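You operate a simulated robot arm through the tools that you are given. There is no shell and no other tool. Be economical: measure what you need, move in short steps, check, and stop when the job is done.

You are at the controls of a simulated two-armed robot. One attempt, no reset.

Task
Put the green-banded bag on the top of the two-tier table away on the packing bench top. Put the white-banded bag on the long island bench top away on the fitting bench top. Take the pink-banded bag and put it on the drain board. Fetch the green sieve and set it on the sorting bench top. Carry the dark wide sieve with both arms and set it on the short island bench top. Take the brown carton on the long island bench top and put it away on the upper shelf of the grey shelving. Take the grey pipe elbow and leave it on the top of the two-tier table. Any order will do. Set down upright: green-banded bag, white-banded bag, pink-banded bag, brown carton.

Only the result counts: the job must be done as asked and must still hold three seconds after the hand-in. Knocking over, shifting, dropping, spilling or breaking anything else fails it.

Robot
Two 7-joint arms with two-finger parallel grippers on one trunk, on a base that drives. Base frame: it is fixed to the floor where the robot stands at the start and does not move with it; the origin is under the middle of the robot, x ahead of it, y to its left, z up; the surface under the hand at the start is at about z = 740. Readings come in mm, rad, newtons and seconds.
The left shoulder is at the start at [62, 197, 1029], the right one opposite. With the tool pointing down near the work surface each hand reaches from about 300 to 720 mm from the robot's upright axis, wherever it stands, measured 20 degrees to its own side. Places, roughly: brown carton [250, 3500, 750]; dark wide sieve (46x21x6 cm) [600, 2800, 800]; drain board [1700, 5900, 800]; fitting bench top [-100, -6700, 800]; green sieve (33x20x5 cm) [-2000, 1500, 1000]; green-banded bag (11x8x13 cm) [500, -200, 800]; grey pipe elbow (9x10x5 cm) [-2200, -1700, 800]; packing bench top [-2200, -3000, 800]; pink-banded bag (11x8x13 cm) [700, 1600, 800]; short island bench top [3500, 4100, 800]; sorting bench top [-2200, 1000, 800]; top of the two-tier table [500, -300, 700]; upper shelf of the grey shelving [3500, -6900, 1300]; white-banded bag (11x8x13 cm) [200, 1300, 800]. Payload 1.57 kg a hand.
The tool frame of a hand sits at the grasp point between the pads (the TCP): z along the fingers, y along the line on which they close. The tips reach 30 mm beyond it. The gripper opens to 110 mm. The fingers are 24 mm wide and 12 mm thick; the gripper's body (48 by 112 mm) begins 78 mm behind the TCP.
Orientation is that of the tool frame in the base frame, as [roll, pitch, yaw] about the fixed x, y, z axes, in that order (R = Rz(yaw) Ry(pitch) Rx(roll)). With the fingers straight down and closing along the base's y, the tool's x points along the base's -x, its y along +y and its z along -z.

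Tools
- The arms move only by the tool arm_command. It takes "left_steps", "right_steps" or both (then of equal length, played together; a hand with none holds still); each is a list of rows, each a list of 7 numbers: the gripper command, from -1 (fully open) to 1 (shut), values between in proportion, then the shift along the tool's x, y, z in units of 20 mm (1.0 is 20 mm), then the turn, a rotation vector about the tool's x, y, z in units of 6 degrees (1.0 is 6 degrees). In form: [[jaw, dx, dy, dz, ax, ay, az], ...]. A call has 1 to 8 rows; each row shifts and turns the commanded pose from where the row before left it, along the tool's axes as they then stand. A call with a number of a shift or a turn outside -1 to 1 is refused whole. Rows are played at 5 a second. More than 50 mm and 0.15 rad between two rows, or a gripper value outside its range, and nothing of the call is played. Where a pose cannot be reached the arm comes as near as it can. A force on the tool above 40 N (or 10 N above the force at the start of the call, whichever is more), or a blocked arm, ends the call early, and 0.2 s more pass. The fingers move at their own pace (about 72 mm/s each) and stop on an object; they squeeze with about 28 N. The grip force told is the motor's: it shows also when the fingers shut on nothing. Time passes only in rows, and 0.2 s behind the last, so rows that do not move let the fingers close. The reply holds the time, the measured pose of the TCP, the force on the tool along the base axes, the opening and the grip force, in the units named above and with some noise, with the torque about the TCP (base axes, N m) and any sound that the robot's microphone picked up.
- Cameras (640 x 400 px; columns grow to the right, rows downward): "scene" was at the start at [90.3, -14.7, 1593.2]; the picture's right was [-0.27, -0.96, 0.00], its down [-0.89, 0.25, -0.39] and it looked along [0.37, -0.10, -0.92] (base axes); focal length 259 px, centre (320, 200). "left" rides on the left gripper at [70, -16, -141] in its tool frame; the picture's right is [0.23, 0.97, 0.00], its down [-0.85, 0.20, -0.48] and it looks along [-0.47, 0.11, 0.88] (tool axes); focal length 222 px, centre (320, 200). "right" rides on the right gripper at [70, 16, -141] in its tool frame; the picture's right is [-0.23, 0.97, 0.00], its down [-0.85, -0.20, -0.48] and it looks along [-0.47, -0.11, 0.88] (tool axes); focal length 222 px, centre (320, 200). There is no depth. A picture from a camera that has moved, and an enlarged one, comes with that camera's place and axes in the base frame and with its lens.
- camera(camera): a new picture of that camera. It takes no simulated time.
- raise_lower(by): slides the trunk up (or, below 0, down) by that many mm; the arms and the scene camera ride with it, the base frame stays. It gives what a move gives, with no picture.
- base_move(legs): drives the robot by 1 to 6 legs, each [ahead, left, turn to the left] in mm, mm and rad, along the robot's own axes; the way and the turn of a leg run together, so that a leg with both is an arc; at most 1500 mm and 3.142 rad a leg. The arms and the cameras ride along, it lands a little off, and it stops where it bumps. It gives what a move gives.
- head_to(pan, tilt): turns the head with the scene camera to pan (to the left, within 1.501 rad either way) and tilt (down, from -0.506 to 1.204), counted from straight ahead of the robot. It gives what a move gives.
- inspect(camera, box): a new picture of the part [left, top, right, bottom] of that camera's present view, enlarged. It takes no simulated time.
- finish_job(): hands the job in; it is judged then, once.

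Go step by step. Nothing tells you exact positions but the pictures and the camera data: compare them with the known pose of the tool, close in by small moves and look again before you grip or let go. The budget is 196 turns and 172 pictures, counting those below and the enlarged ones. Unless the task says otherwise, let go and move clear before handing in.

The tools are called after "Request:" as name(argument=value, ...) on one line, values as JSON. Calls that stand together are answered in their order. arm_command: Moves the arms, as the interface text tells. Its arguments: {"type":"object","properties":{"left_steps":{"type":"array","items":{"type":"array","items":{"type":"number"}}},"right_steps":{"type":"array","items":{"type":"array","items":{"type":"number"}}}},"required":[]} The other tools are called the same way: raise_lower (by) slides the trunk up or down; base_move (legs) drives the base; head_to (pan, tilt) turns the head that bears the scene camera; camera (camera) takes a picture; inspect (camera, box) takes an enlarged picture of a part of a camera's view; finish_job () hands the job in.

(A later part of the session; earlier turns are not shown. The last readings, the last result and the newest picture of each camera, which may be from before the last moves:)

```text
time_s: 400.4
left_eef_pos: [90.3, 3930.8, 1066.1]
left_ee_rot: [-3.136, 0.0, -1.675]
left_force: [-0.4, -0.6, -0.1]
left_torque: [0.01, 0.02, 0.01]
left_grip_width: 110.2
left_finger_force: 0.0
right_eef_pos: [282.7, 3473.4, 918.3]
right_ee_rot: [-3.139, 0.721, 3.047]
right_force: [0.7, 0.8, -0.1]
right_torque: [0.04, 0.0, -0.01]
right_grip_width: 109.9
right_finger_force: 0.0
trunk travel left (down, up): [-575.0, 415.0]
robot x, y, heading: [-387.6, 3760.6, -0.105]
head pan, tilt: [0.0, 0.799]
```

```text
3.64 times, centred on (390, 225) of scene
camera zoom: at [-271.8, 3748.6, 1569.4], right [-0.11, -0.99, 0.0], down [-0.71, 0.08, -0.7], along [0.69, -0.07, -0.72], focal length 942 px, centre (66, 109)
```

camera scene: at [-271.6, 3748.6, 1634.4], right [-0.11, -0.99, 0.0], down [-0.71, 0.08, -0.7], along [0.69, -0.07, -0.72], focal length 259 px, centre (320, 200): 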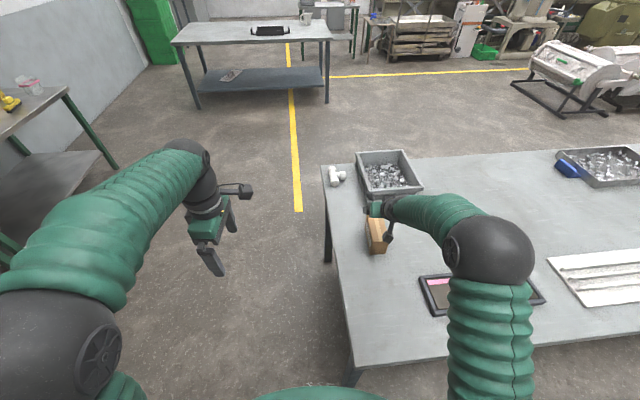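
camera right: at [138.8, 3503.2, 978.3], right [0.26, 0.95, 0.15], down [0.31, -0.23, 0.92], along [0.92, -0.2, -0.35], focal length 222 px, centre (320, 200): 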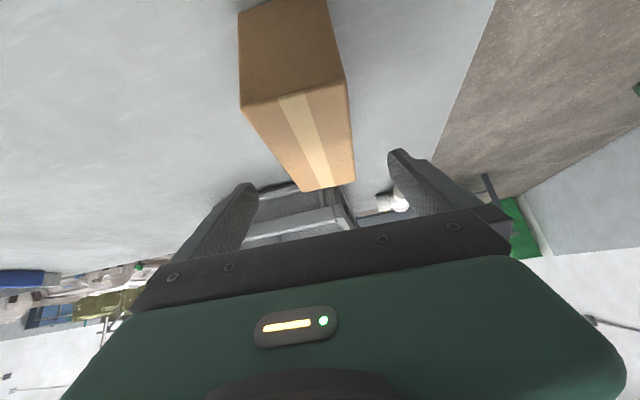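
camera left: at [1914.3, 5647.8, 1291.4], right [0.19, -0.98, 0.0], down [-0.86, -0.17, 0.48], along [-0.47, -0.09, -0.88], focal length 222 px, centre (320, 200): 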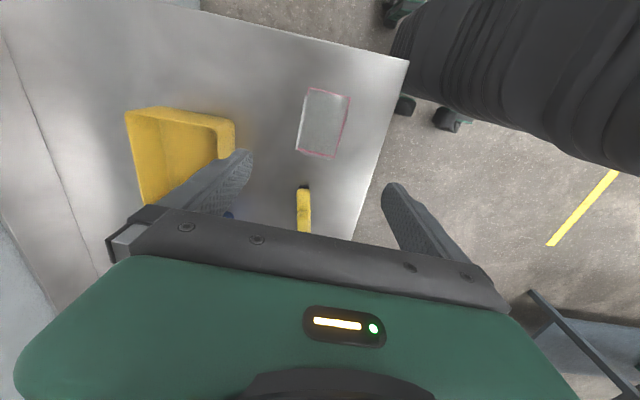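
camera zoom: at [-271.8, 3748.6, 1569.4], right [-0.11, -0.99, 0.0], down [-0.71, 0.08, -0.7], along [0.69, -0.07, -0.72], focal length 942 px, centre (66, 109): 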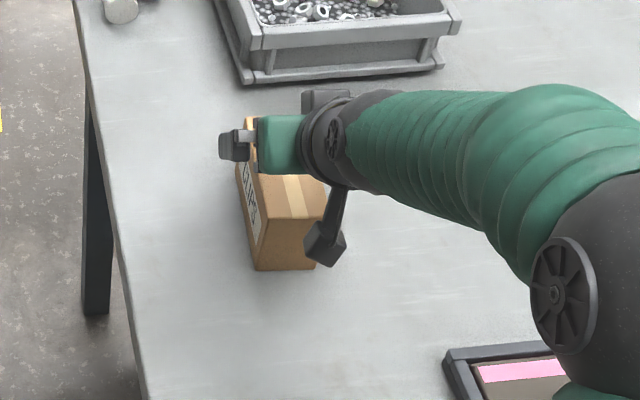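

It's centred. I'll lower to z≈852 and grip.

Request:
raise_lower(by=-66)

Request:
arm_command(right_steps=[[1, 0, 0, 0, 0, 0, 0], [1, 0, 0, 0, 0, 0, 0], [1, 0, 0, 0, 0, 0, 0], [1, 0, 0, 0, 0, 0, 0]])

Request:
camera(camera="right")

```text
time_s: 401.5
left_eef_pos: [89.7, 3929.6, 999.8]
left_ee_rot: [-3.137, -0.002, -1.676]
left_force: [0.1, -0.2, 1.2]
left_torque: [0.0, -0.03, 0.02]
left_grip_width: 109.8
left_finger_force: 0.0
right_eef_pos: [282.4, 3474.8, 851.6]
right_ee_rot: [-3.141, 0.721, 3.047]
right_force: [0.0, 0.1, -0.1]
right_torque: [0.01, -0.02, -0.04]
right_grip_width: 110.4
right_finger_force: 0.1
trunk travel left (down, up): [-509.0, 481.0]
robot x, y, heading: [-387.5, 3757.8, -0.108]
head pan, tilt: [0.0, 0.799]
```

```text
time_s: 402.5
left_eef_pos: [90.5, 3929.6, 1000.7]
left_ee_rot: [-3.135, -0.001, -1.676]
left_force: [-0.3, 0.4, -0.4]
left_torque: [0.0, 0.02, -0.02]
left_grip_width: 110.1
left_finger_force: 0.1
right_eef_pos: [283.3, 3474.3, 851.6]
right_ee_rot: [-3.14, 0.72, 3.048]
right_force: [1.7, -0.3, -0.3]
right_torque: [0.07, -0.27, 0.05]
right_grip_width: 60.0
right_finger_force: 27.5
trunk travel left (down, up): [-509.0, 481.0]
robot x, y, heading: [-388.8, 3758.0, -0.104]
head pan, tilt: [0.0, 0.799]
```

```text
77 pictures are left
camera right: at [139.0, 3503.3, 912.1], right [0.26, 0.95, 0.15], down [0.31, -0.23, 0.92], along [0.92, -0.2, -0.35], focal length 222 px, centre (320, 200)
```

right: 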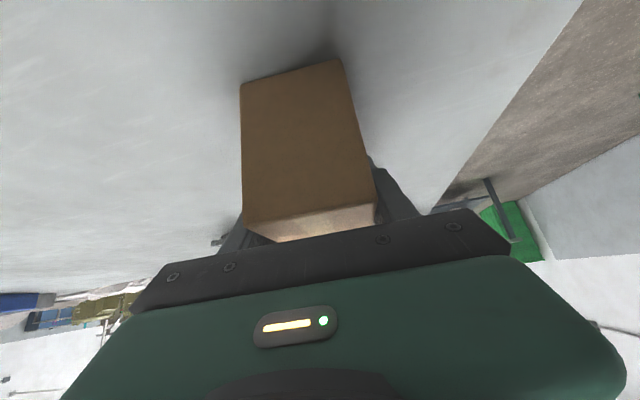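

The carton is held at 60 mm. I'll lift, back off, rearrange the arms (carton high and back, left hand low and forward) and drive to the white-banded bag.

Request:
raise_lower(by=300)

Request:
base_move(legs=[[-300, 0, 0]])

Request:
arm_command(right_steps=[[1, -0.66, 0, -0.75, 0, 0, 0], [1, -0.66, 0, -0.75, 0, 0, 0], [1, -0.66, 0, -0.75, 0, 0, 0], [1, -0.66, 0, -0.75, 0, 0, 0], [1, -0.66, 0, -0.75, 0, 0, 0], [1, -0.66, 0, -0.75, 0, 0, 0], [1, -0.66, 0, -0.75, 0, 0, 0], [1, -0.66, 0, -0.75, 0, 0, 0]], left_steps=[[-1, 0, -0.75, 1, 0, 0, 0], [-1, 0, -0.75, 1, 0, 0, 0], [-1, 0, -0.75, 1, 0, 0, 0], [-1, 0, -0.75, 1, 0, 0, 0], [-1, 0, -0.75, 1, 0, 0, 0], [-1, 0, -0.75, 1, 0, 0, 0], [-1, 0, -0.75, 1, 0, 0, 0], [-1, 0, -0.75, 1, 0, 0, 0]])

Request:
arm_command(right_steps=[[1, 0.23, 0, -0.87, 0, 0, 0], [1, 0.23, 0, -0.87, 0, 0, 0], [1, 0.23, 0, -0.87, 0, 0, 0], [1, 0.23, 0, -0.87, 0, 0, 0], [1, 0.23, 0, -0.87, 0, 0, 0], [1, 0.23, 0, -0.87, 0, 0, 0], [1, 0.23, 0, -0.87, 0, 0, 0], [1, 0.23, 0, -0.87, 0, 0, 0]])

Request:
base_move(legs=[[0, 0, 0.108], [0, -1350, 0], [0, -1250, 0]])

Request:
head_to(pan=0.2, tilt=0.7)

Request:
camera(camera="scene")

Request:
camera(camera="left")

```text
time_s: 405.5
left_eef_pos: [91.7, 3930.0, 1299.5]
left_ee_rot: [-3.136, 0.0, -1.677]
left_force: [-1.0, 0.1, -0.2]
left_torque: [0.0, -0.01, -0.01]
left_grip_width: 110.1
left_finger_force: 0.0
right_eef_pos: [283.5, 3473.7, 1151.5]
right_ee_rot: [-3.141, 0.72, 3.045]
right_force: [0.7, -0.5, -2.5]
right_torque: [-0.03, 0.01, -0.03]
right_grip_width: 59.9
right_finger_force: 28.4
trunk travel left (down, up): [-809.0, 181.0]
robot x, y, heading: [-387.0, 3761.5, -0.105]
head pan, tilt: [0.0, 0.799]
```

```text
time_s: 407.5
left_eef_pos: [-204.4, 3960.1, 1298.9]
left_ee_rot: [-3.138, 0.0, -1.681]
left_force: [-0.2, 0.0, -0.3]
left_torque: [-0.05, 0.03, 0.03]
left_grip_width: 110.2
left_finger_force: 0.1
right_eef_pos: [-15.1, 3502.5, 1149.3]
right_ee_rot: [-3.14, 0.717, 3.041]
right_force: [-0.1, -0.7, -3.3]
right_torque: [0.01, 0.04, 0.04]
right_grip_width: 59.9
right_finger_force: 28.4
trunk travel left (down, up): [-809.0, 181.0]
robot x, y, heading: [-690.1, 3789.9, -0.114]
head pan, tilt: [0.0, 0.799]
```

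```text
time_s: 409.3
left_eef_pos: [-88.6, 3947.1, 1140.6]
left_ee_rot: [-3.134, 0.0, -1.68]
left_force: [0.4, 0.3, -0.3]
left_torque: [0.03, 0.03, -0.02]
left_grip_width: 110.4
left_finger_force: 0.1
right_eef_pos: [-19.0, 3504.1, 1310.8]
right_ee_rot: [-3.139, 0.719, 3.04]
right_force: [-0.4, -0.3, -3.1]
right_torque: [0.01, 0.01, -0.02]
right_grip_width: 60.0
right_finger_force: 28.0
trunk travel left (down, up): [-809.0, 181.0]
robot x, y, heading: [-685.9, 3791.7, -0.108]
head pan, tilt: [0.0, 0.799]
```

```text
time_s: 411.1
left_eef_pos: [-90.7, 3946.8, 1142.4]
left_ee_rot: [-3.134, 0.001, -1.68]
left_force: [0.6, 1.1, 0.9]
left_torque: [0.0, 0.0, -0.01]
left_grip_width: 110.0
left_finger_force: 0.0
right_eef_pos: [-141.0, 3515.8, 1394.5]
right_ee_rot: [-3.139, 0.724, 3.042]
right_force: [0.0, -0.1, -3.1]
right_torque: [-0.01, 0.01, 0.02]
right_grip_width: 60.0
right_finger_force: 28.1
trunk travel left (down, up): [-809.0, 181.0]
robot x, y, heading: [-684.8, 3792.3, -0.112]
head pan, tilt: [0.0, 0.799]
```

```text
time_s: 424.4
left_eef_pos: [-130.9, 1385.5, 1141.6]
left_ee_rot: [-3.133, -0.001, -1.587]
left_force: [0.1, 0.2, -0.1]
left_torque: [0.02, -0.05, 0.03]
left_grip_width: 110.0
left_finger_force: 0.0
right_eef_pos: [-140.4, 952.3, 1395.2]
right_ee_rot: [-3.14, 0.723, 3.137]
right_force: [-0.1, 0.3, -3.0]
right_torque: [-0.02, -0.01, -0.04]
right_grip_width: 60.1
right_finger_force: 27.8
trunk travel left (down, up): [-809.0, 181.0]
robot x, y, heading: [-709.7, 1171.9, -0.016]
head pan, tilt: [0.0, 0.799]
```

```text
time_s: 425.2
left_eef_pos: [-133.2, 1382.2, 1141.5]
left_ee_rot: [-3.133, 0.0, -1.588]
left_force: [0.2, -0.2, -0.1]
left_torque: [0.02, 0.02, 0.02]
left_grip_width: 110.0
left_finger_force: 0.1
right_eef_pos: [-142.4, 950.3, 1393.3]
right_ee_rot: [-3.138, 0.722, 3.136]
right_force: [1.1, 0.4, -3.4]
right_torque: [0.01, 0.0, 0.01]
right_grip_width: 59.6
right_finger_force: 28.4
trunk travel left (down, up): [-809.0, 181.0]
robot x, y, heading: [-713.5, 1171.6, -0.017]
head pan, tilt: [0.201, 0.7]
```

```text
76 pictures are left
camera scene: at [-590.6, 1189.1, 1811.5], right [0.18, -0.98, 0.0], down [-0.64, -0.12, -0.76], along [0.75, 0.14, -0.65], focal length 259 px, centre (320, 200)
```

scene: 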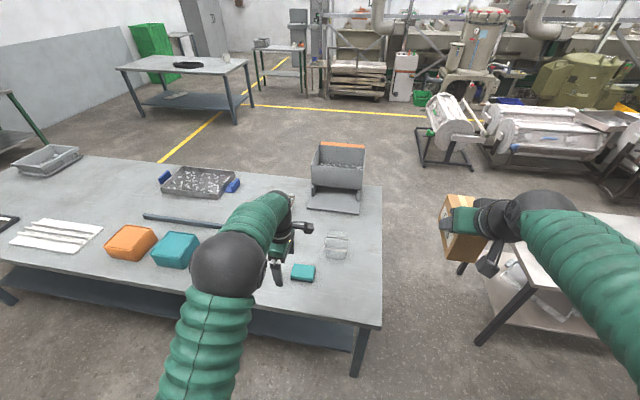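

```text
75 pictures are left
camera left: at [-116.9, 1312.4, 1284.6], right [-0.98, -0.21, -0.01], down [-0.19, 0.86, 0.48], along [-0.09, 0.47, -0.88], focal length 222 px, centre (320, 200)
```

left: 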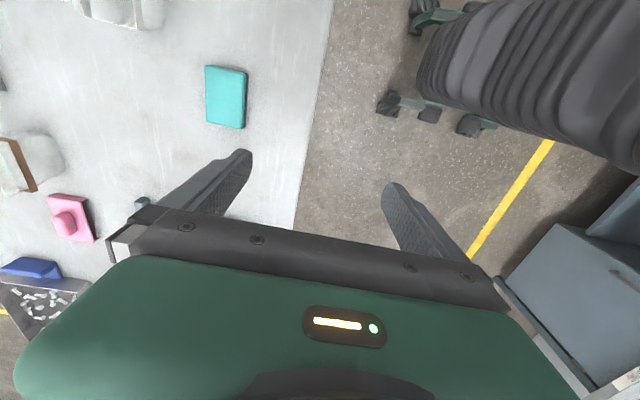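

I'll zoom in on the white bag for its position and orientation.

Request:
inspect(camera="scene", box=[280, 210, 390, 300])

```text
4.44 times, centred on (335, 255) of scene
camera zoom: at [-590.6, 1189.1, 1811.5], right [0.18, -0.98, 0.0], down [-0.64, -0.12, -0.76], along [0.75, 0.14, -0.65], focal length 1152 px, centre (253, -44)
```

zoom: 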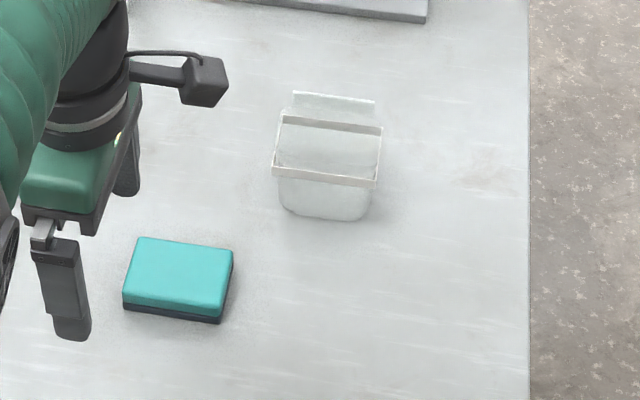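

The white bag's centre is at (190, 1256), with its long side along y, which matches the left hand. I'll move over it and lower partway.

Request:
base_move(legs=[[325, -121, 0]])

Request:
raise_lower(by=-165)

Request:
arm_command(left_steps=[[-1, 0, 0, 0, 0, 0, 0], [-1, 0, 0, 0, 0, 0, 0]])

Request:
camera(camera="left")

```text
time_s: 427.4
left_eef_pos: [188.4, 1255.8, 1143.7]
left_ee_rot: [-3.128, -0.002, -1.588]
left_force: [-0.5, -1.0, 0.4]
left_torque: [-0.06, 0.0, -0.02]
left_grip_width: 110.1
left_finger_force: 0.0
right_eef_pos: [176.5, 822.3, 1397.2]
right_ee_rot: [-3.136, 0.726, 3.134]
right_force: [-0.3, 0.5, -3.1]
right_torque: [-0.03, 0.01, -0.03]
right_grip_width: 59.6
right_finger_force: 28.2
trunk travel left (down, up): [-809.0, 181.0]
robot x, y, heading: [-391.2, 1039.8, -0.02]
head pan, tilt: [0.201, 0.7]
```

```text
time_s: 429.3
left_eef_pos: [189.4, 1250.1, 979.7]
left_ee_rot: [-3.131, 0.0, -1.592]
left_force: [-0.4, -0.1, 0.3]
left_torque: [0.01, 0.0, -0.01]
left_grip_width: 110.3
left_finger_force: 0.1
right_eef_pos: [178.3, 816.4, 1230.6]
right_ee_rot: [-3.139, 0.726, 3.131]
right_force: [0.0, -0.2, -2.9]
right_torque: [0.01, -0.02, 0.0]
right_grip_width: 59.9
right_finger_force: 27.9
trunk travel left (down, up): [-644.0, 346.0]
robot x, y, heading: [-388.1, 1043.9, -0.022]
head pan, tilt: [0.201, 0.7]
```

```text
time_s: 429.9
left_eef_pos: [188.9, 1250.3, 979.0]
left_ee_rot: [-3.131, -0.002, -1.591]
left_force: [-0.7, 0.4, -0.1]
left_torque: [0.0, 0.01, -0.02]
left_grip_width: 110.0
left_finger_force: 0.1
right_eef_pos: [177.9, 817.2, 1230.8]
right_ee_rot: [-3.139, 0.726, 3.132]
right_force: [0.6, 0.1, -3.4]
right_torque: [-0.01, 0.03, -0.03]
right_grip_width: 59.8
right_finger_force: 28.5
trunk travel left (down, up): [-644.0, 346.0]
robot x, y, heading: [-387.7, 1043.7, -0.024]
head pan, tilt: [0.201, 0.7]
```

```text
73 pictures are left
camera left: at [204.7, 1180.1, 1120.7], right [-0.98, -0.21, -0.01], down [-0.19, 0.86, 0.48], along [-0.09, 0.47, -0.88], focal length 222 px, centre (320, 200)
```

left: 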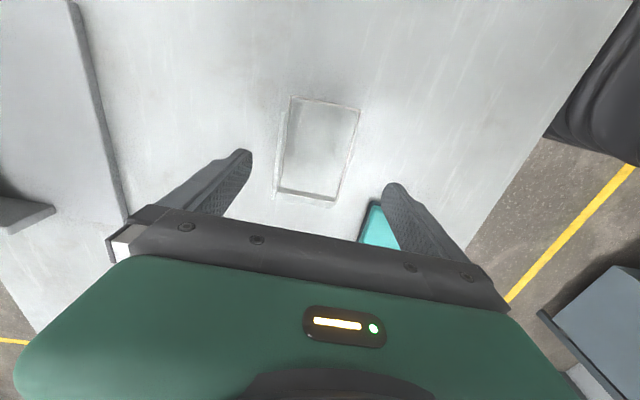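

A shift of +9 mm in x is needed; then I'll lower and grip.

Request:
arm_command(left_steps=[[-1, 0, -0.45, 0, 0, 0, 0], [-1, 0, 0, 0, 0, 0, 0]])

Request:
raise_lower(by=-121)

Request:
camera(camera="left")

Request:
arm_command(left_steps=[[1, 0, 0, 0, 0, 0, 0], [1, 0, 0, 0, 0, 0, 0], [1, 0, 0, 0, 0, 0, 0], [1, 0, 0, 0, 0, 0, 0]])

Request:
raise_lower(by=280)

Request:
camera(camera="left")

```text
time_s: 430.5
left_eef_pos: [199.1, 1250.1, 979.9]
left_ee_rot: [-3.132, 0.0, -1.59]
left_force: [-0.1, 0.1, 0.1]
left_torque: [0.01, 0.01, 0.0]
left_grip_width: 110.2
left_finger_force: 0.3
right_eef_pos: [178.7, 816.5, 1231.2]
right_ee_rot: [-3.139, 0.727, 3.132]
right_force: [0.5, 0.5, -3.4]
right_torque: [-0.01, -0.02, 0.02]
right_grip_width: 59.9
right_finger_force: 27.5
trunk travel left (down, up): [-644.0, 346.0]
robot x, y, heading: [-385.7, 1042.4, -0.023]
head pan, tilt: [0.201, 0.7]
```

```text
time_s: 432.0
left_eef_pos: [199.1, 1250.2, 858.6]
left_ee_rot: [-3.131, 0.0, -1.589]
left_force: [-0.6, 1.0, 0.2]
left_torque: [-0.05, 0.02, 0.01]
left_grip_width: 110.2
left_finger_force: 0.1
right_eef_pos: [177.9, 817.4, 1109.8]
right_ee_rot: [-3.14, 0.726, 3.13]
right_force: [0.1, -1.2, -2.8]
right_torque: [-0.01, 0.05, 0.01]
right_grip_width: 59.8
right_finger_force: 27.4
trunk travel left (down, up): [-523.0, 467.0]
robot x, y, heading: [-386.3, 1043.8, -0.021]
head pan, tilt: [0.201, 0.7]
```

```text
72 pictures are left
camera left: at [214.3, 1179.2, 1000.7], right [-0.98, -0.21, -0.01], down [-0.19, 0.86, 0.48], along [-0.09, 0.47, -0.88], focal length 222 px, centre (320, 200)
```

left: 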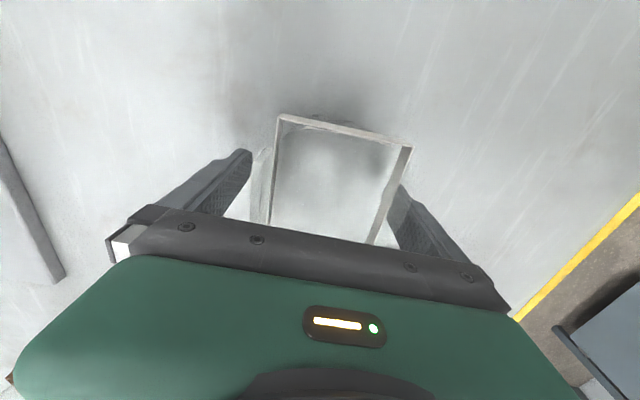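

```text
time_s: 433.0
left_eef_pos: [199.6, 1250.1, 857.7]
left_ee_rot: [-3.131, -0.001, -1.59]
left_force: [-0.1, -0.6, 0.0]
left_torque: [0.0, 0.02, 0.01]
left_grip_width: 74.4
left_finger_force: 27.8
right_eef_pos: [178.7, 816.2, 1109.7]
right_ee_rot: [-3.14, 0.723, 3.132]
right_force: [0.5, 1.1, -2.5]
right_torque: [0.01, 0.03, 0.02]
right_grip_width: 60.2
right_finger_force: 28.0
trunk travel left (down, up): [-523.0, 467.0]
robot x, y, heading: [-384.2, 1044.0, -0.019]
head pan, tilt: [0.201, 0.7]
```

```text
time_s: 435.8
left_eef_pos: [200.3, 1250.2, 1138.2]
left_ee_rot: [-3.132, 0.001, -1.588]
left_force: [0.6, 0.3, 0.5]
left_torque: [-0.01, -0.02, -0.01]
left_grip_width: 74.2
left_finger_force: 28.0
right_eef_pos: [180.2, 817.9, 1389.5]
right_ee_rot: [-3.14, 0.724, 3.131]
right_force: [0.6, -0.9, -3.0]
right_torque: [-0.01, 0.0, 0.0]
right_grip_width: 59.8
right_finger_force: 27.6
trunk travel left (down, up): [-803.0, 187.0]
robot x, y, heading: [-390.2, 1040.7, -0.025]
head pan, tilt: [0.201, 0.7]
```

```text
71 pictures are left
camera left: at [215.0, 1179.1, 1280.3], right [-0.98, -0.21, -0.01], down [-0.19, 0.86, 0.48], along [-0.09, 0.47, -0.88], focal length 222 px, centre (320, 200)
```

left: 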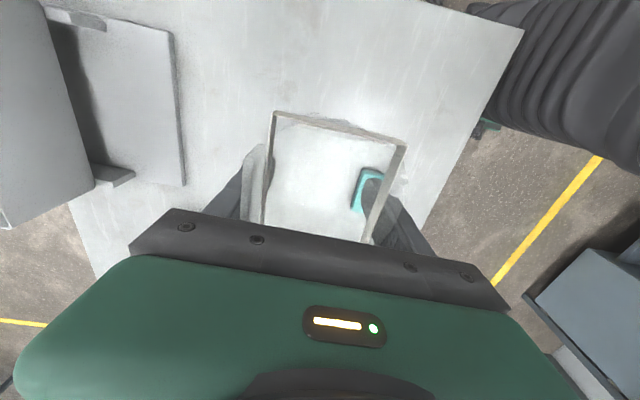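

Both objects are held. I'll drive south along the aisle to the fitting bench.

Request:
base_move(legs=[[-730, 0, 0], [0, 0, -1.548], [1450, 0, 0], [1450, 0, 0]])

Request:
head_to(pan=0.0, tilt=0.35)

Request:
camera(camera="scene")

```text
time_s: 457.1
left_eef_pos: [-899.1, -2399.1, 1137.9]
left_ee_rot: [-3.131, -0.002, -3.118]
left_force: [0.5, 0.2, -1.2]
left_torque: [-0.01, 0.02, -0.02]
left_grip_width: 74.1
left_finger_force: 27.5
right_eef_pos: [-1332.5, -2395.7, 1388.7]
right_ee_rot: [-3.139, 0.726, 1.602]
right_force: [0.0, -0.9, -3.1]
right_torque: [0.0, 0.0, 0.0]
right_grip_width: 59.3
right_finger_force: 28.6
trunk travel left (down, up): [-803.0, 187.0]
robot x, y, heading: [-1127.5, -1823.3, -1.55]
head pan, tilt: [0.201, 0.7]
```

```text
time_s: 457.9
left_eef_pos: [-899.3, -2397.5, 1138.3]
left_ee_rot: [-3.129, 0.0, -3.118]
left_force: [-0.4, 0.2, -0.8]
left_torque: [0.02, 0.01, -0.02]
left_grip_width: 73.8
left_finger_force: 27.7
right_eef_pos: [-1332.4, -2395.2, 1389.9]
right_ee_rot: [-3.14, 0.725, 1.602]
right_force: [-0.9, 0.4, -4.2]
right_torque: [0.04, 0.01, -0.01]
right_grip_width: 60.1
right_finger_force: 28.2
trunk travel left (down, up): [-803.0, 187.0]
robot x, y, heading: [-1130.7, -1818.6, -1.547]
head pan, tilt: [0.0, 0.351]
```

```text
70 pictures are left
camera scene: at [-1127.1, -1948.0, 1836.8], right [-1.0, -0.02, 0.0], down [-0.01, 0.35, -0.94], along [0.02, -0.94, -0.35], focal length 259 px, centre (320, 200)
```

scene: 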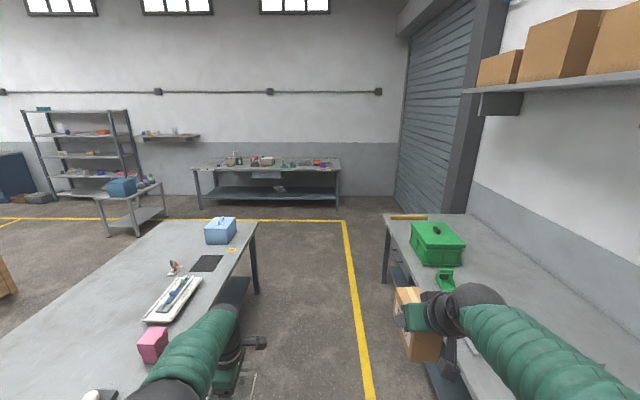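

The way is clear. I'll continue to the fitting bench and look at its top.

Request:
base_move(legs=[[0, 0, -0.022], [1450, 0, 0], [1450, 0, 0], [450, 0, 0], [0, 900, 0]])

Request:
head_to(pan=0.0, tilt=0.5)

Request:
camera(camera="scene")

```text
time_s: 479.3
left_eef_pos: [-162.7, -5897.8, 1140.6]
left_ee_rot: [-3.128, 0.005, 3.078]
left_force: [0.4, 0.0, -0.7]
left_torque: [0.03, -0.04, 0.01]
left_grip_width: 74.2
left_finger_force: 27.8
right_eef_pos: [-593.8, -5858.5, 1389.7]
right_ee_rot: [3.138, 0.725, 1.514]
right_force: [-1.0, 0.1, -3.2]
right_torque: [0.03, 0.03, 0.02]
right_grip_width: 60.0
right_finger_force: 27.4
trunk travel left (down, up): [-803.0, 187.0]
robot x, y, heading: [-340.8, -5302.8, -1.639]
head pan, tilt: [0.0, 0.351]
```

```text
time_s: 480.0
left_eef_pos: [-157.7, -5896.7, 1139.6]
left_ee_rot: [-3.128, 0.0, 3.076]
left_force: [-0.9, -0.2, -0.9]
left_torque: [-0.03, 0.0, 0.0]
left_grip_width: 74.0
left_finger_force: 27.9
right_eef_pos: [-588.9, -5855.6, 1390.6]
right_ee_rot: [-3.14, 0.727, 1.52]
right_force: [0.4, -0.2, -3.2]
right_torque: [0.01, 0.01, -0.04]
right_grip_width: 59.9
right_finger_force: 28.3
trunk travel left (down, up): [-803.0, 187.0]
robot x, y, heading: [-337.5, -5304.7, -1.636]
head pan, tilt: [0.0, 0.499]
```

```text
69 pictures are left
camera scene: at [-346.1, -5428.0, 1823.2], right [-1.0, 0.06, 0.0], down [0.03, 0.48, -0.88], along [-0.06, -0.87, -0.48], focal length 259 px, centre (320, 200)
```

scene: 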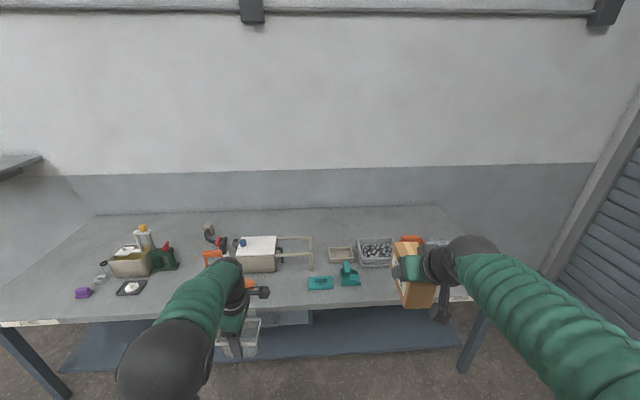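

There's a free patch on the front of the bench near (230, -6370). I'll move the bag over it and check with the left camera.

Request:
base_move(legs=[[0, 0, 0.066], [0, 350, 0], [440, 0, 0]])

Request:
head_to(pan=0.35, tilt=0.75)

Request:
camera(camera="scene")

Request:
camera(camera="left")

```text
time_s: 485.0
left_eef_pos: [241.3, -6320.5, 1140.4]
left_ee_rot: [-3.126, -0.003, -3.127]
left_force: [-0.3, -0.9, -0.6]
left_torque: [0.0, 0.01, -0.02]
left_grip_width: 73.7
left_finger_force: 28.0
right_eef_pos: [-191.4, -6312.9, 1392.9]
right_ee_rot: [-3.136, 0.731, 1.602]
right_force: [1.0, 0.4, -3.2]
right_torque: [0.06, 0.05, -0.04]
right_grip_width: 60.0
right_finger_force: 27.9
trunk travel left (down, up): [-803.0, 187.0]
robot x, y, heading: [10.2, -5747.7, -1.559]
head pan, tilt: [0.0, 0.499]
```

```text
time_s: 485.8
left_eef_pos: [239.7, -6322.2, 1139.8]
left_ee_rot: [-3.127, -0.002, -3.129]
left_force: [-0.3, 0.1, 0.1]
left_torque: [0.0, 0.04, 0.02]
left_grip_width: 74.1
left_finger_force: 28.6
right_eef_pos: [-193.1, -6315.5, 1391.8]
right_ee_rot: [-3.136, 0.729, 1.599]
right_force: [-0.1, -0.2, -2.6]
right_torque: [0.04, 0.02, 0.0]
right_grip_width: 60.1
right_finger_force: 28.3
trunk travel left (down, up): [-803.0, 187.0]
robot x, y, heading: [7.1, -5744.5, -1.561]
head pan, tilt: [0.351, 0.75]
```

```text
68 pictures are left
camera scene: at [46.3, -5856.6, 1801.2], right [-0.93, -0.35, 0.0], down [-0.24, 0.64, -0.73], along [0.26, -0.68, -0.68], focal length 259 px, centre (320, 200)
```

scene: 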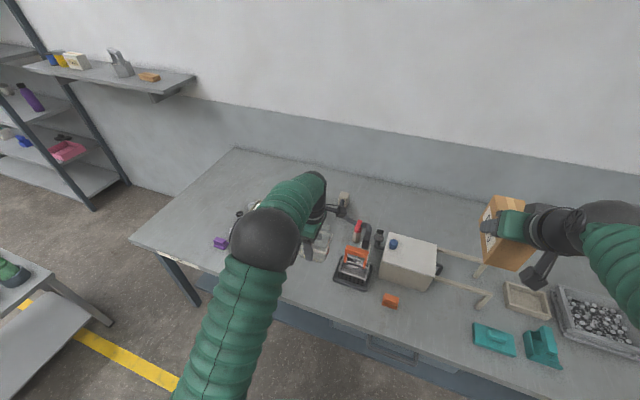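

```text
67 pictures are left
camera left: at [172.7, -6338.2, 1282.4], right [-0.24, 0.97, -0.01], down [0.85, 0.22, 0.47], along [0.46, 0.1, -0.88], focal length 222 px, centre (320, 200)
```

left: 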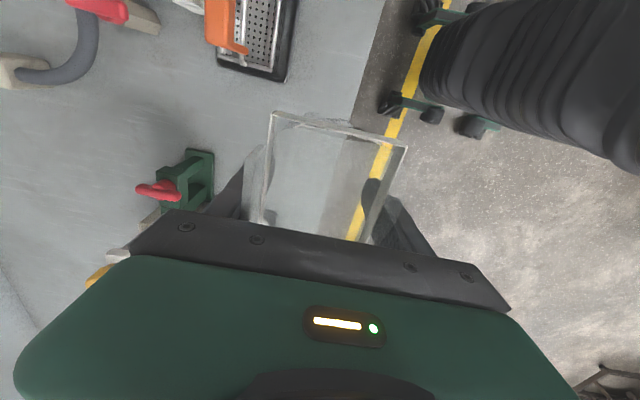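

The bag should go to about (275, -6355), clear of the drill tray and the green tool. I'll adjust, lower partway and look.

Request:
base_move(legs=[[34, 35, 0]])

Request:
raise_lower(by=-190)

Request:
camera(camera="left")

Request:
camera(camera="scene")

```text
time_s: 486.7
left_eef_pos: [264.4, -6348.5, 1147.2]
left_ee_rot: [-3.12, 0.006, -3.131]
left_force: [-0.6, -0.5, -0.7]
left_torque: [-0.03, -0.07, 0.0]
left_grip_width: 73.7
left_finger_force: 28.6
right_eef_pos: [-170.3, -6336.9, 1395.2]
right_ee_rot: [3.137, 0.737, 1.587]
right_force: [-1.2, 0.6, -3.3]
right_torque: [0.03, -0.04, 0.02]
right_grip_width: 59.8
right_finger_force: 28.0
trunk travel left (down, up): [-803.0, 187.0]
robot x, y, heading: [44.1, -5777.1, -1.554]
head pan, tilt: [0.351, 0.75]
```

```text
time_s: 488.8
left_eef_pos: [265.0, -6353.6, 953.6]
left_ee_rot: [-3.124, 0.005, -3.129]
left_force: [-0.6, -0.8, -0.9]
left_torque: [-0.01, -0.04, 0.04]
left_grip_width: 73.9
left_finger_force: 27.6
right_eef_pos: [-169.5, -6345.4, 1203.0]
right_ee_rot: [3.138, 0.731, 1.588]
right_force: [-0.5, 0.5, -2.7]
right_torque: [0.06, 0.03, -0.02]
right_grip_width: 60.2
right_finger_force: 27.9
trunk travel left (down, up): [-613.0, 377.0]
robot x, y, heading: [45.1, -5779.5, -1.56]
head pan, tilt: [0.351, 0.75]
```

```text
66 pictures are left
camera left: at [196.3, -6369.1, 1095.6], right [-0.24, 0.97, -0.02], down [0.85, 0.22, 0.48], along [0.47, 0.1, -0.88], focal length 222 px, centre (320, 200)
```

left: 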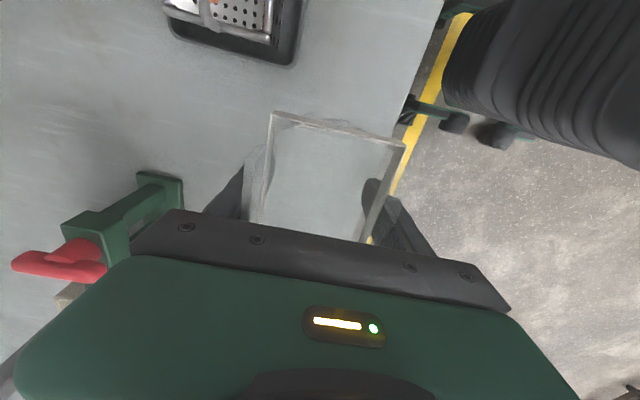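

```text
65 pictures are left
camera scene: at [75.3, -5889.3, 1611.4], right [-0.93, -0.36, 0.0], down [-0.24, 0.64, -0.73], along [0.26, -0.68, -0.68], focal length 259 px, centre (320, 200)
```

scene: 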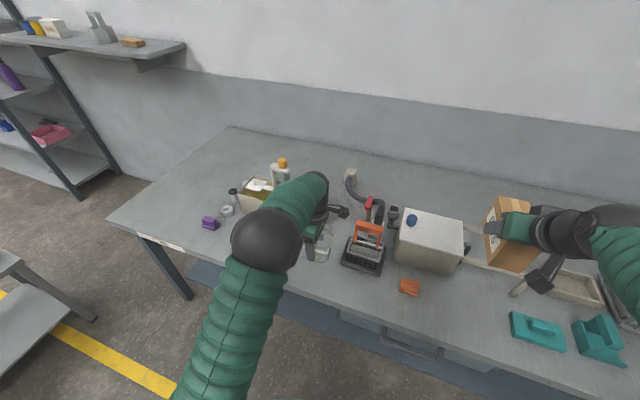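

It's clear on all sides. I'll lower and touch down.

Request:
raise_lower(by=-82)

Request:
arm_command(left_steps=[[1, 0, 0, 0.2, 0, 0, 0], [1, 0, 0, 0.2, 0, 0, 0], [1, 0, 0, 0, 0, 0, 0]])

Request:
arm_command(left_steps=[[1, 0, 0, 0.15, 0, 0, 0], [1, 0, 0, 0, 0, 0, 0]])

Request:
arm_command(left_steps=[[1, 0, 0, 0.15, 0, 0, 0], [1, 0, 0, 0, 0, 0, 0]])

```text
time_s: 490.0
left_eef_pos: [263.4, -6353.5, 872.9]
left_ee_rot: [-3.126, 0.009, -3.13]
left_force: [0.4, -0.1, -0.8]
left_torque: [0.01, -0.02, 0.01]
left_grip_width: 73.9
left_finger_force: 28.0
right_eef_pos: [-170.7, -6345.2, 1121.2]
right_ee_rot: [3.136, 0.73, 1.589]
right_force: [0.4, 0.2, -3.2]
right_torque: [0.05, -0.03, 0.0]
right_grip_width: 60.1
right_finger_force: 29.0
trunk travel left (down, up): [-531.0, 459.0]
robot x, y, heading: [38.4, -5782.1, -1.56]
head pan, tilt: [0.351, 0.75]
```

```text
time_s: 490.8
left_eef_pos: [263.4, -6353.2, 864.1]
left_ee_rot: [-3.125, 0.005, -3.128]
left_force: [0.3, -0.3, -0.3]
left_torque: [-0.01, -0.03, 0.02]
left_grip_width: 73.8
left_finger_force: 28.2
right_eef_pos: [-171.5, -6345.2, 1120.3]
right_ee_rot: [3.135, 0.732, 1.586]
right_force: [-0.2, 0.3, -2.6]
right_torque: [0.03, 0.0, -0.03]
right_grip_width: 59.9
right_finger_force: 27.8
trunk travel left (down, up): [-531.0, 459.0]
robot x, y, heading: [47.0, -5780.1, -1.556]
head pan, tilt: [0.351, 0.75]
```

```text
time_s: 491.4
left_eef_pos: [263.6, -6353.7, 860.5]
left_ee_rot: [-3.124, 0.005, -3.13]
left_force: [-0.1, -0.3, -0.6]
left_torque: [-0.01, 0.01, 0.03]
left_grip_width: 73.9
left_finger_force: 28.8
right_eef_pos: [-170.8, -6347.0, 1120.0]
right_ee_rot: [3.134, 0.733, 1.587]
right_force: [-0.5, 0.0, -3.3]
right_torque: [0.02, 0.0, -0.01]
right_grip_width: 59.9
right_finger_force: 28.6
trunk travel left (down, up): [-531.0, 459.0]
robot x, y, heading: [43.5, -5776.1, -1.554]
head pan, tilt: [0.351, 0.75]
```

```text
time_s: 492.0
left_eef_pos: [265.2, -6353.4, 860.0]
left_ee_rot: [-3.123, 0.007, -3.129]
left_force: [1.4, -0.8, 9.1]
left_torque: [0.25, 0.44, -0.03]
left_grip_width: 74.1
left_finger_force: 27.7
right_eef_pos: [-171.3, -6344.6, 1120.2]
right_ee_rot: [3.135, 0.732, 1.587]
right_force: [0.2, 0.3, -2.6]
right_torque: [0.02, 0.0, 0.02]
right_grip_width: 59.9
right_finger_force: 28.2
trunk travel left (down, up): [-531.0, 459.0]
robot x, y, heading: [44.5, -5779.7, -1.559]
head pan, tilt: [0.351, 0.75]
```

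Contact. I'll press down slightly, release and rise.

Request:
arm_command(left_steps=[[1, 0, 0, 0.15, 0, 0, 0], [1, 0, 0, 0.1, 0, 0, 0], [1, 0, 0, 0, 0, 0, 0], [0.3, 0, 0, 0, 0, 0, 0], [-0.2, 0, 0, 0, 0, 0, 0], [-0.7, 0, 0, 0, 0, 0, 0], [-0.7, 0, 0, 0, 0, 0, 0]])

Request:
raise_lower(by=350)

Request:
camera(camera="left")

```text
time_s: 493.6
left_eef_pos: [263.3, -6354.0, 852.1]
left_ee_rot: [-3.125, 0.006, -3.129]
left_force: [0.0, 0.2, 0.5]
left_torque: [-0.02, 0.01, -0.01]
left_grip_width: 93.5
left_finger_force: 0.0
right_eef_pos: [-170.5, -6344.2, 1120.8]
right_ee_rot: [3.134, 0.733, 1.589]
right_force: [-0.3, 0.5, -2.6]
right_torque: [-0.04, 0.03, -0.03]
right_grip_width: 59.6
right_finger_force: 28.2
trunk travel left (down, up): [-531.0, 459.0]
robot x, y, heading: [48.1, -5779.7, -1.562]
head pan, tilt: [0.351, 0.75]
```

```text
time_s: 497.0
left_eef_pos: [262.2, -6354.5, 1202.2]
left_ee_rot: [-3.125, 0.006, -3.13]
left_force: [-0.1, 0.3, 0.9]
left_torque: [-0.03, -0.05, 0.0]
left_grip_width: 93.5
left_finger_force: 0.0
right_eef_pos: [-171.2, -6344.1, 1470.1]
right_ee_rot: [3.135, 0.73, 1.586]
right_force: [1.0, 0.8, -3.2]
right_torque: [0.0, -0.02, -0.04]
right_grip_width: 59.9
right_finger_force: 27.8
trunk travel left (down, up): [-881.0, 109.0]
robot x, y, heading: [44.5, -5780.5, -1.559]
head pan, tilt: [0.351, 0.75]
```

```text
64 pictures are left
camera left: at [194.4, -6370.4, 1343.7], right [-0.24, 0.97, -0.02], down [0.85, 0.22, 0.48], along [0.47, 0.1, -0.88], focal length 222 px, centre (320, 200)
```

left: 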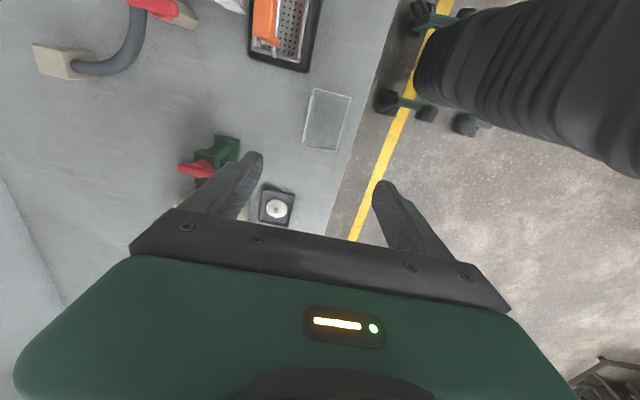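

The white bag stands on the fitting bench. I'll back off north of the trolley and survey the way to the shelving.

Request:
base_move(legs=[[-1250, 0, 0]])

Request:
head_to(pan=0.95, tilt=0.3)

Request:
camera(camera="scene")

```text
time_s: 503.3
left_eef_pos: [247.2, -5113.5, 1201.6]
left_ee_rot: [-3.125, 0.005, -3.129]
left_force: [-0.2, 0.3, 0.2]
left_torque: [0.03, 0.01, 0.0]
left_grip_width: 93.4
left_finger_force: 0.2
right_eef_pos: [-187.0, -5104.6, 1469.0]
right_ee_rot: [3.134, 0.733, 1.588]
right_force: [0.0, 0.2, -3.5]
right_torque: [0.0, 0.05, 0.01]
right_grip_width: 59.7
right_finger_force: 27.6
trunk travel left (down, up): [-881.0, 109.0]
robot x, y, heading: [29.6, -4536.4, -1.555]
head pan, tilt: [0.351, 0.75]
```

```text
time_s: 504.3
left_eef_pos: [246.9, -5110.5, 1202.8]
left_ee_rot: [-3.122, 0.005, -3.127]
left_force: [-1.4, 0.3, 1.3]
left_torque: [-0.03, -0.01, 0.02]
left_grip_width: 93.5
left_finger_force: 0.1
right_eef_pos: [-187.1, -5100.8, 1471.3]
right_ee_rot: [3.134, 0.733, 1.589]
right_force: [0.1, -0.2, -2.9]
right_torque: [0.03, -0.03, -0.02]
right_grip_width: 59.7
right_finger_force: 28.3
trunk travel left (down, up): [-881.0, 109.0]
robot x, y, heading: [31.2, -4542.0, -1.558]
head pan, tilt: [0.949, 0.3]
```

```text
63 pictures are left
camera scene: at [106.6, -4623.1, 1919.8], right [-0.57, -0.82, 0.0], down [-0.24, 0.17, -0.95], along [0.78, -0.55, -0.3], focal length 259 px, centre (320, 200)
```

scene: 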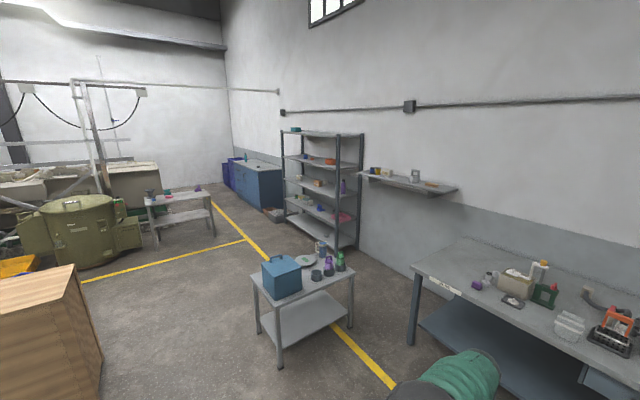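

The trolley spans y -5276 to -6050 and the crate's nearest side is at y≈-4100, so the corridor at y≈-4680 is clear. I'll strafe east toward the shelving.

Request:
base_move(legs=[[0, 0, -0.013], [140, 0, 0], [0, 1200, 0], [0, 500, 0]])

Request:
head_to(pan=1.2, tilt=0.5)

Request:
camera(camera="scene")

```text
time_s: 514.2
left_eef_pos: [1935.8, -5278.3, 1204.5]
left_ee_rot: [-3.125, 0.011, 3.12]
left_force: [-0.3, 0.0, 0.0]
left_torque: [-0.01, -0.05, -0.01]
left_grip_width: 93.5
left_finger_force: 0.1
right_eef_pos: [1499.6, -5254.5, 1469.1]
right_ee_rot: [3.128, 0.733, 1.548]
right_force: [-1.3, -0.2, -2.5]
right_torque: [-0.02, -0.03, 0.03]
right_grip_width: 60.0
right_finger_force: 28.1
trunk travel left (down, up): [-881.0, 109.0]
robot x, y, heading: [1744.2, -4702.1, -1.594]
head pan, tilt: [0.949, 0.3]
```

```text
time_s: 515.0
left_eef_pos: [1941.8, -5277.0, 1203.5]
left_ee_rot: [-3.122, 0.006, 3.116]
left_force: [0.6, 0.1, -0.2]
left_torque: [0.0, 0.01, 0.02]
left_grip_width: 93.3
left_finger_force: 0.1
right_eef_pos: [1507.7, -5252.8, 1470.8]
right_ee_rot: [3.138, 0.735, 1.551]
right_force: [0.3, -0.1, -3.1]
right_torque: [0.0, 0.02, -0.02]
right_grip_width: 60.1
right_finger_force: 27.7
trunk travel left (down, up): [-881.0, 109.0]
robot x, y, heading: [1742.2, -4695.7, -1.594]
head pan, tilt: [1.201, 0.499]
```

```text
62 pictures are left
camera scene: at [1832.0, -4766.7, 1901.3], right [-0.38, -0.92, 0.0], down [-0.44, 0.19, -0.88], along [0.81, -0.34, -0.48], focal length 259 px, centre (320, 200)
```

scene: 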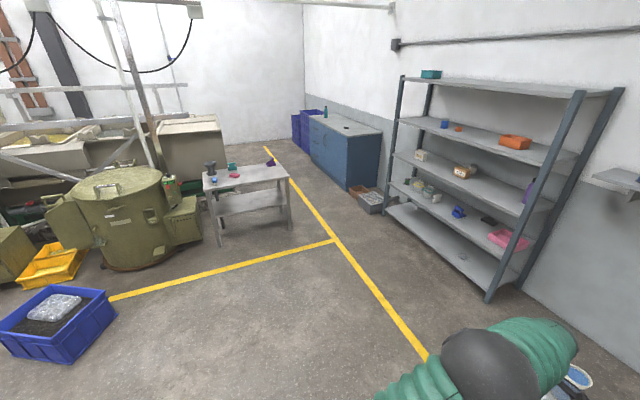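

The upper shelf is free between about x 3250 and 3600. I'll retract the left hand, extend the right, and drive in front of that gap.

Request:
arm_command(left_steps=[[-0.7, 0, 1, 0, 0, 0, 0], [-0.7, 0, 1, 0, 0, 0, 0], [-0.7, 0, 1, 0, 0, 0, 0], [-0.7, 0, 1, 0, 0, 0, 0], [-0.7, 0, 1, 0, 0, 0, 0], [-0.7, 0, 1, 0, 0, 0, 0], [-0.7, 0, 1, 0, 0, 0, 0], [-0.7, 0, 1, 0, 0, 0, 0]], right_steps=[[1, -0.743, 0, 0.669, 0, 0, 0], [1, -0.743, 0, 0.669, 0, 0, 0], [1, -0.743, 0, 0.669, 0, 0, 0], [1, -0.743, 0, 0.669, 0, 0, 0], [1, -0.743, 0, 0.669, 0, 0, 0], [1, 0, 0, 0, 0, 0, 0], [1, 0, 0, 0, 0, 0, 0], [1, 0, 0, 0, 0, 0, 0]])

Request:
base_move(legs=[[0, 0, 0.023], [0, 1000, 0], [0, 900, 0], [800, 0, 0]])

Request:
head_to(pan=-0.1, tilt=0.45)

Request:
camera(camera="scene")

```text
time_s: 516.8
left_eef_pos: [1945.5, -5116.1, 1200.5]
left_ee_rot: [-3.12, 0.005, 3.117]
left_force: [-0.7, -0.2, -0.6]
left_torque: [-0.04, -0.02, 0.03]
left_grip_width: 93.5
left_finger_force: 0.1
right_eef_pos: [1506.7, -5350.4, 1473.0]
right_ee_rot: [3.138, 0.735, 1.55]
right_force: [0.9, 1.3, -3.0]
right_torque: [0.03, -0.01, 0.03]
right_grip_width: 60.0
right_finger_force: 27.7
trunk travel left (down, up): [-881.0, 109.0]
robot x, y, heading: [1741.5, -4694.1, -1.596]
head pan, tilt: [1.201, 0.499]
```

```text
time_s: 530.6
left_eef_pos: [3901.7, -5857.4, 1199.6]
left_ee_rot: [-3.121, 0.008, -3.119]
left_force: [0.2, -1.0, -0.3]
left_torque: [-0.02, 0.01, 0.01]
left_grip_width: 93.5
left_finger_force: 0.1
right_eef_pos: [3473.5, -6110.1, 1473.7]
right_ee_rot: [3.136, 0.737, 1.596]
right_force: [-1.1, 0.1, -2.8]
right_torque: [0.01, 0.04, -0.02]
right_grip_width: 59.6
right_finger_force: 27.6
trunk travel left (down, up): [-881.0, 109.0]
robot x, y, heading: [3680.4, -5450.4, -1.55]
head pan, tilt: [1.201, 0.499]
```

```text
time_s: 532.0
left_eef_pos: [3900.9, -5858.3, 1200.1]
left_ee_rot: [-3.122, 0.005, -3.12]
left_force: [-0.9, 0.1, 0.4]
left_torque: [0.02, 0.02, -0.01]
left_grip_width: 93.6
left_finger_force: 0.1
right_eef_pos: [3474.4, -6110.4, 1474.0]
right_ee_rot: [3.134, 0.734, 1.597]
right_force: [0.4, 0.3, -2.7]
right_torque: [0.02, 0.02, -0.02]
right_grip_width: 59.9
right_finger_force: 27.9
trunk travel left (down, up): [-881.0, 109.0]
robot x, y, heading: [3680.1, -5449.9, -1.541]
head pan, tilt: [-0.099, 0.45]
```

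```text
61 pictures are left
camera scene: at [3676.2, -5574.5, 1905.7], right [-1.0, 0.07, 0.0], down [0.03, 0.44, -0.9], along [-0.07, -0.9, -0.44], focal length 259 px, centre (320, 200)
```

scene: 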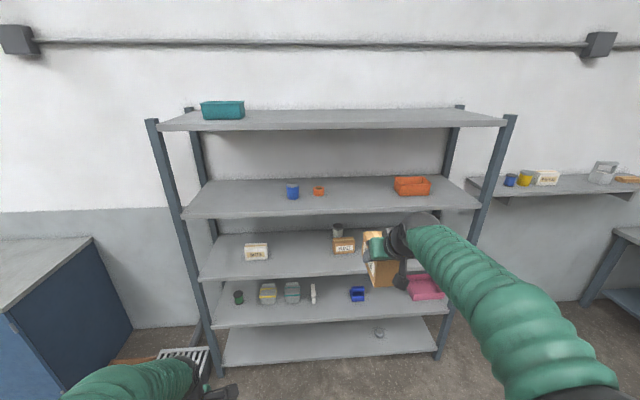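

The target shelf (second from top) has its top at z≈1304 and its front at y≈-6675. The gap for the carton is centred at about (3390, -6770). I'll square up and approach to just outside it.

Request:
base_move(legs=[[0, 0, -0.028], [0, -64, 0], [390, 0, 0]])

Request:
raise_lower(by=-70)

Request:
camera(camera="scene")

Request:
camera(camera="right")

```text
time_s: 535.4
left_eef_pos: [3855.2, -6239.4, 1197.7]
left_ee_rot: [-3.117, -0.008, -3.13]
left_force: [0.1, 0.5, -0.4]
left_torque: [0.0, 0.11, 0.0]
left_grip_width: 93.6
left_finger_force: 0.0
right_eef_pos: [3427.9, -6485.4, 1479.3]
right_ee_rot: [-3.128, 0.738, 1.598]
right_force: [2.1, 0.4, -2.9]
right_torque: [0.03, 0.12, -0.1]
right_grip_width: 59.8
right_finger_force: 28.5
trunk travel left (down, up): [-881.0, 109.0]
robot x, y, heading: [3623.3, -5831.7, -1.566]
head pan, tilt: [-0.099, 0.45]
```

```text
time_s: 536.5
left_eef_pos: [3835.8, -6242.0, 1129.6]
left_ee_rot: [-3.121, 0.008, -3.132]
left_force: [1.8, -0.4, -0.4]
left_torque: [0.01, -0.01, -0.01]
left_grip_width: 93.4
left_finger_force: 0.0
right_eef_pos: [3406.1, -6489.5, 1404.8]
right_ee_rot: [3.134, 0.734, 1.585]
right_force: [-0.9, -0.4, -3.3]
right_torque: [0.05, 0.01, 0.05]
right_grip_width: 59.9
right_finger_force: 27.8
trunk travel left (down, up): [-811.0, 179.0]
robot x, y, heading: [3619.5, -5831.2, -1.563]
head pan, tilt: [-0.099, 0.45]
```

```text
60 pictures are left
camera scene: at [3620.6, -5957.3, 1835.7], right [-1.0, 0.09, 0.0], down [0.04, 0.44, -0.9], along [-0.08, -0.9, -0.44], focal length 259 px, centre (320, 200)
```

scene: 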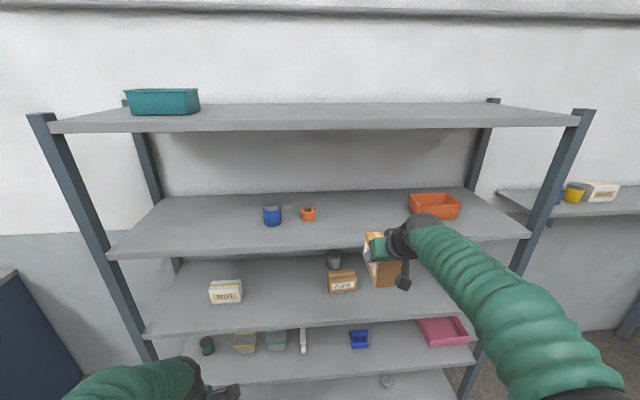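

```text
59 pictures are left
camera right: at [3418.0, -6343.5, 1462.0], right [0.98, -0.15, 0.16], down [-0.2, -0.32, 0.93], along [-0.09, -0.94, -0.34], focal length 222 px, centre (320, 200)
```

right: 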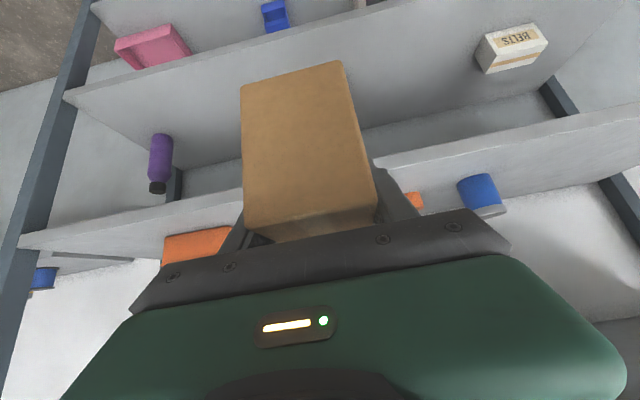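

It's aligned with the gap, with the carton's bottom about 45 mm above the shelf. I'll go in.

Request:
base_move(legs=[[275, 0, 0]])

Request:
camera(camera="scene")

Request:
camera(camera="right")

```text
time_s: 538.5
left_eef_pos: [3834.3, -6519.1, 1132.5]
left_ee_rot: [-3.116, 0.01, -3.129]
left_force: [0.1, 0.2, 0.0]
left_torque: [0.0, -0.05, -0.02]
left_grip_width: 93.2
left_finger_force: 0.1
right_eef_pos: [3403.8, -6768.1, 1405.0]
right_ee_rot: [3.126, 0.74, 1.585]
right_force: [0.5, 0.2, -3.1]
right_torque: [0.05, -0.02, -0.01]
right_grip_width: 59.9
right_finger_force: 27.7
trunk travel left (down, up): [-811.0, 179.0]
robot x, y, heading: [3621.7, -6111.8, -1.561]
head pan, tilt: [-0.099, 0.45]
```

```text
58 pictures are left
camera scene: at [3610.5, -6232.8, 1836.1], right [-1.0, 0.09, 0.0], down [0.04, 0.43, -0.9], along [-0.08, -0.9, -0.43], focal length 259 px, centre (320, 200)
```

scene: 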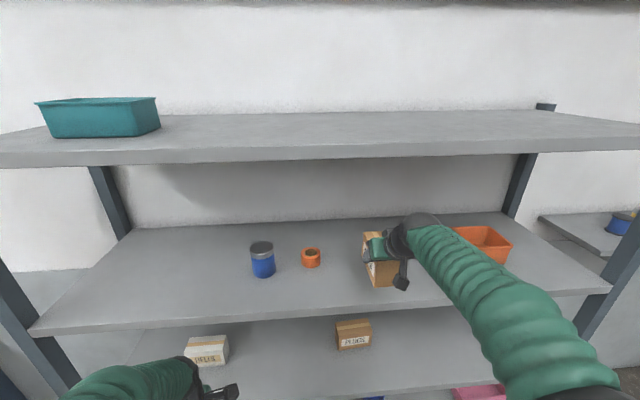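

```text
57 pictures are left
camera right: at [3415.5, -6621.9, 1462.5], right [0.98, -0.15, 0.16], down [-0.2, -0.32, 0.93], along [-0.08, -0.94, -0.34], focal length 222 px, centre (320, 200)
```

right: 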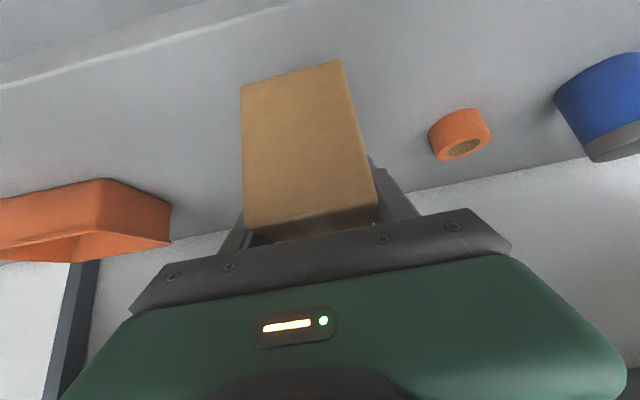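

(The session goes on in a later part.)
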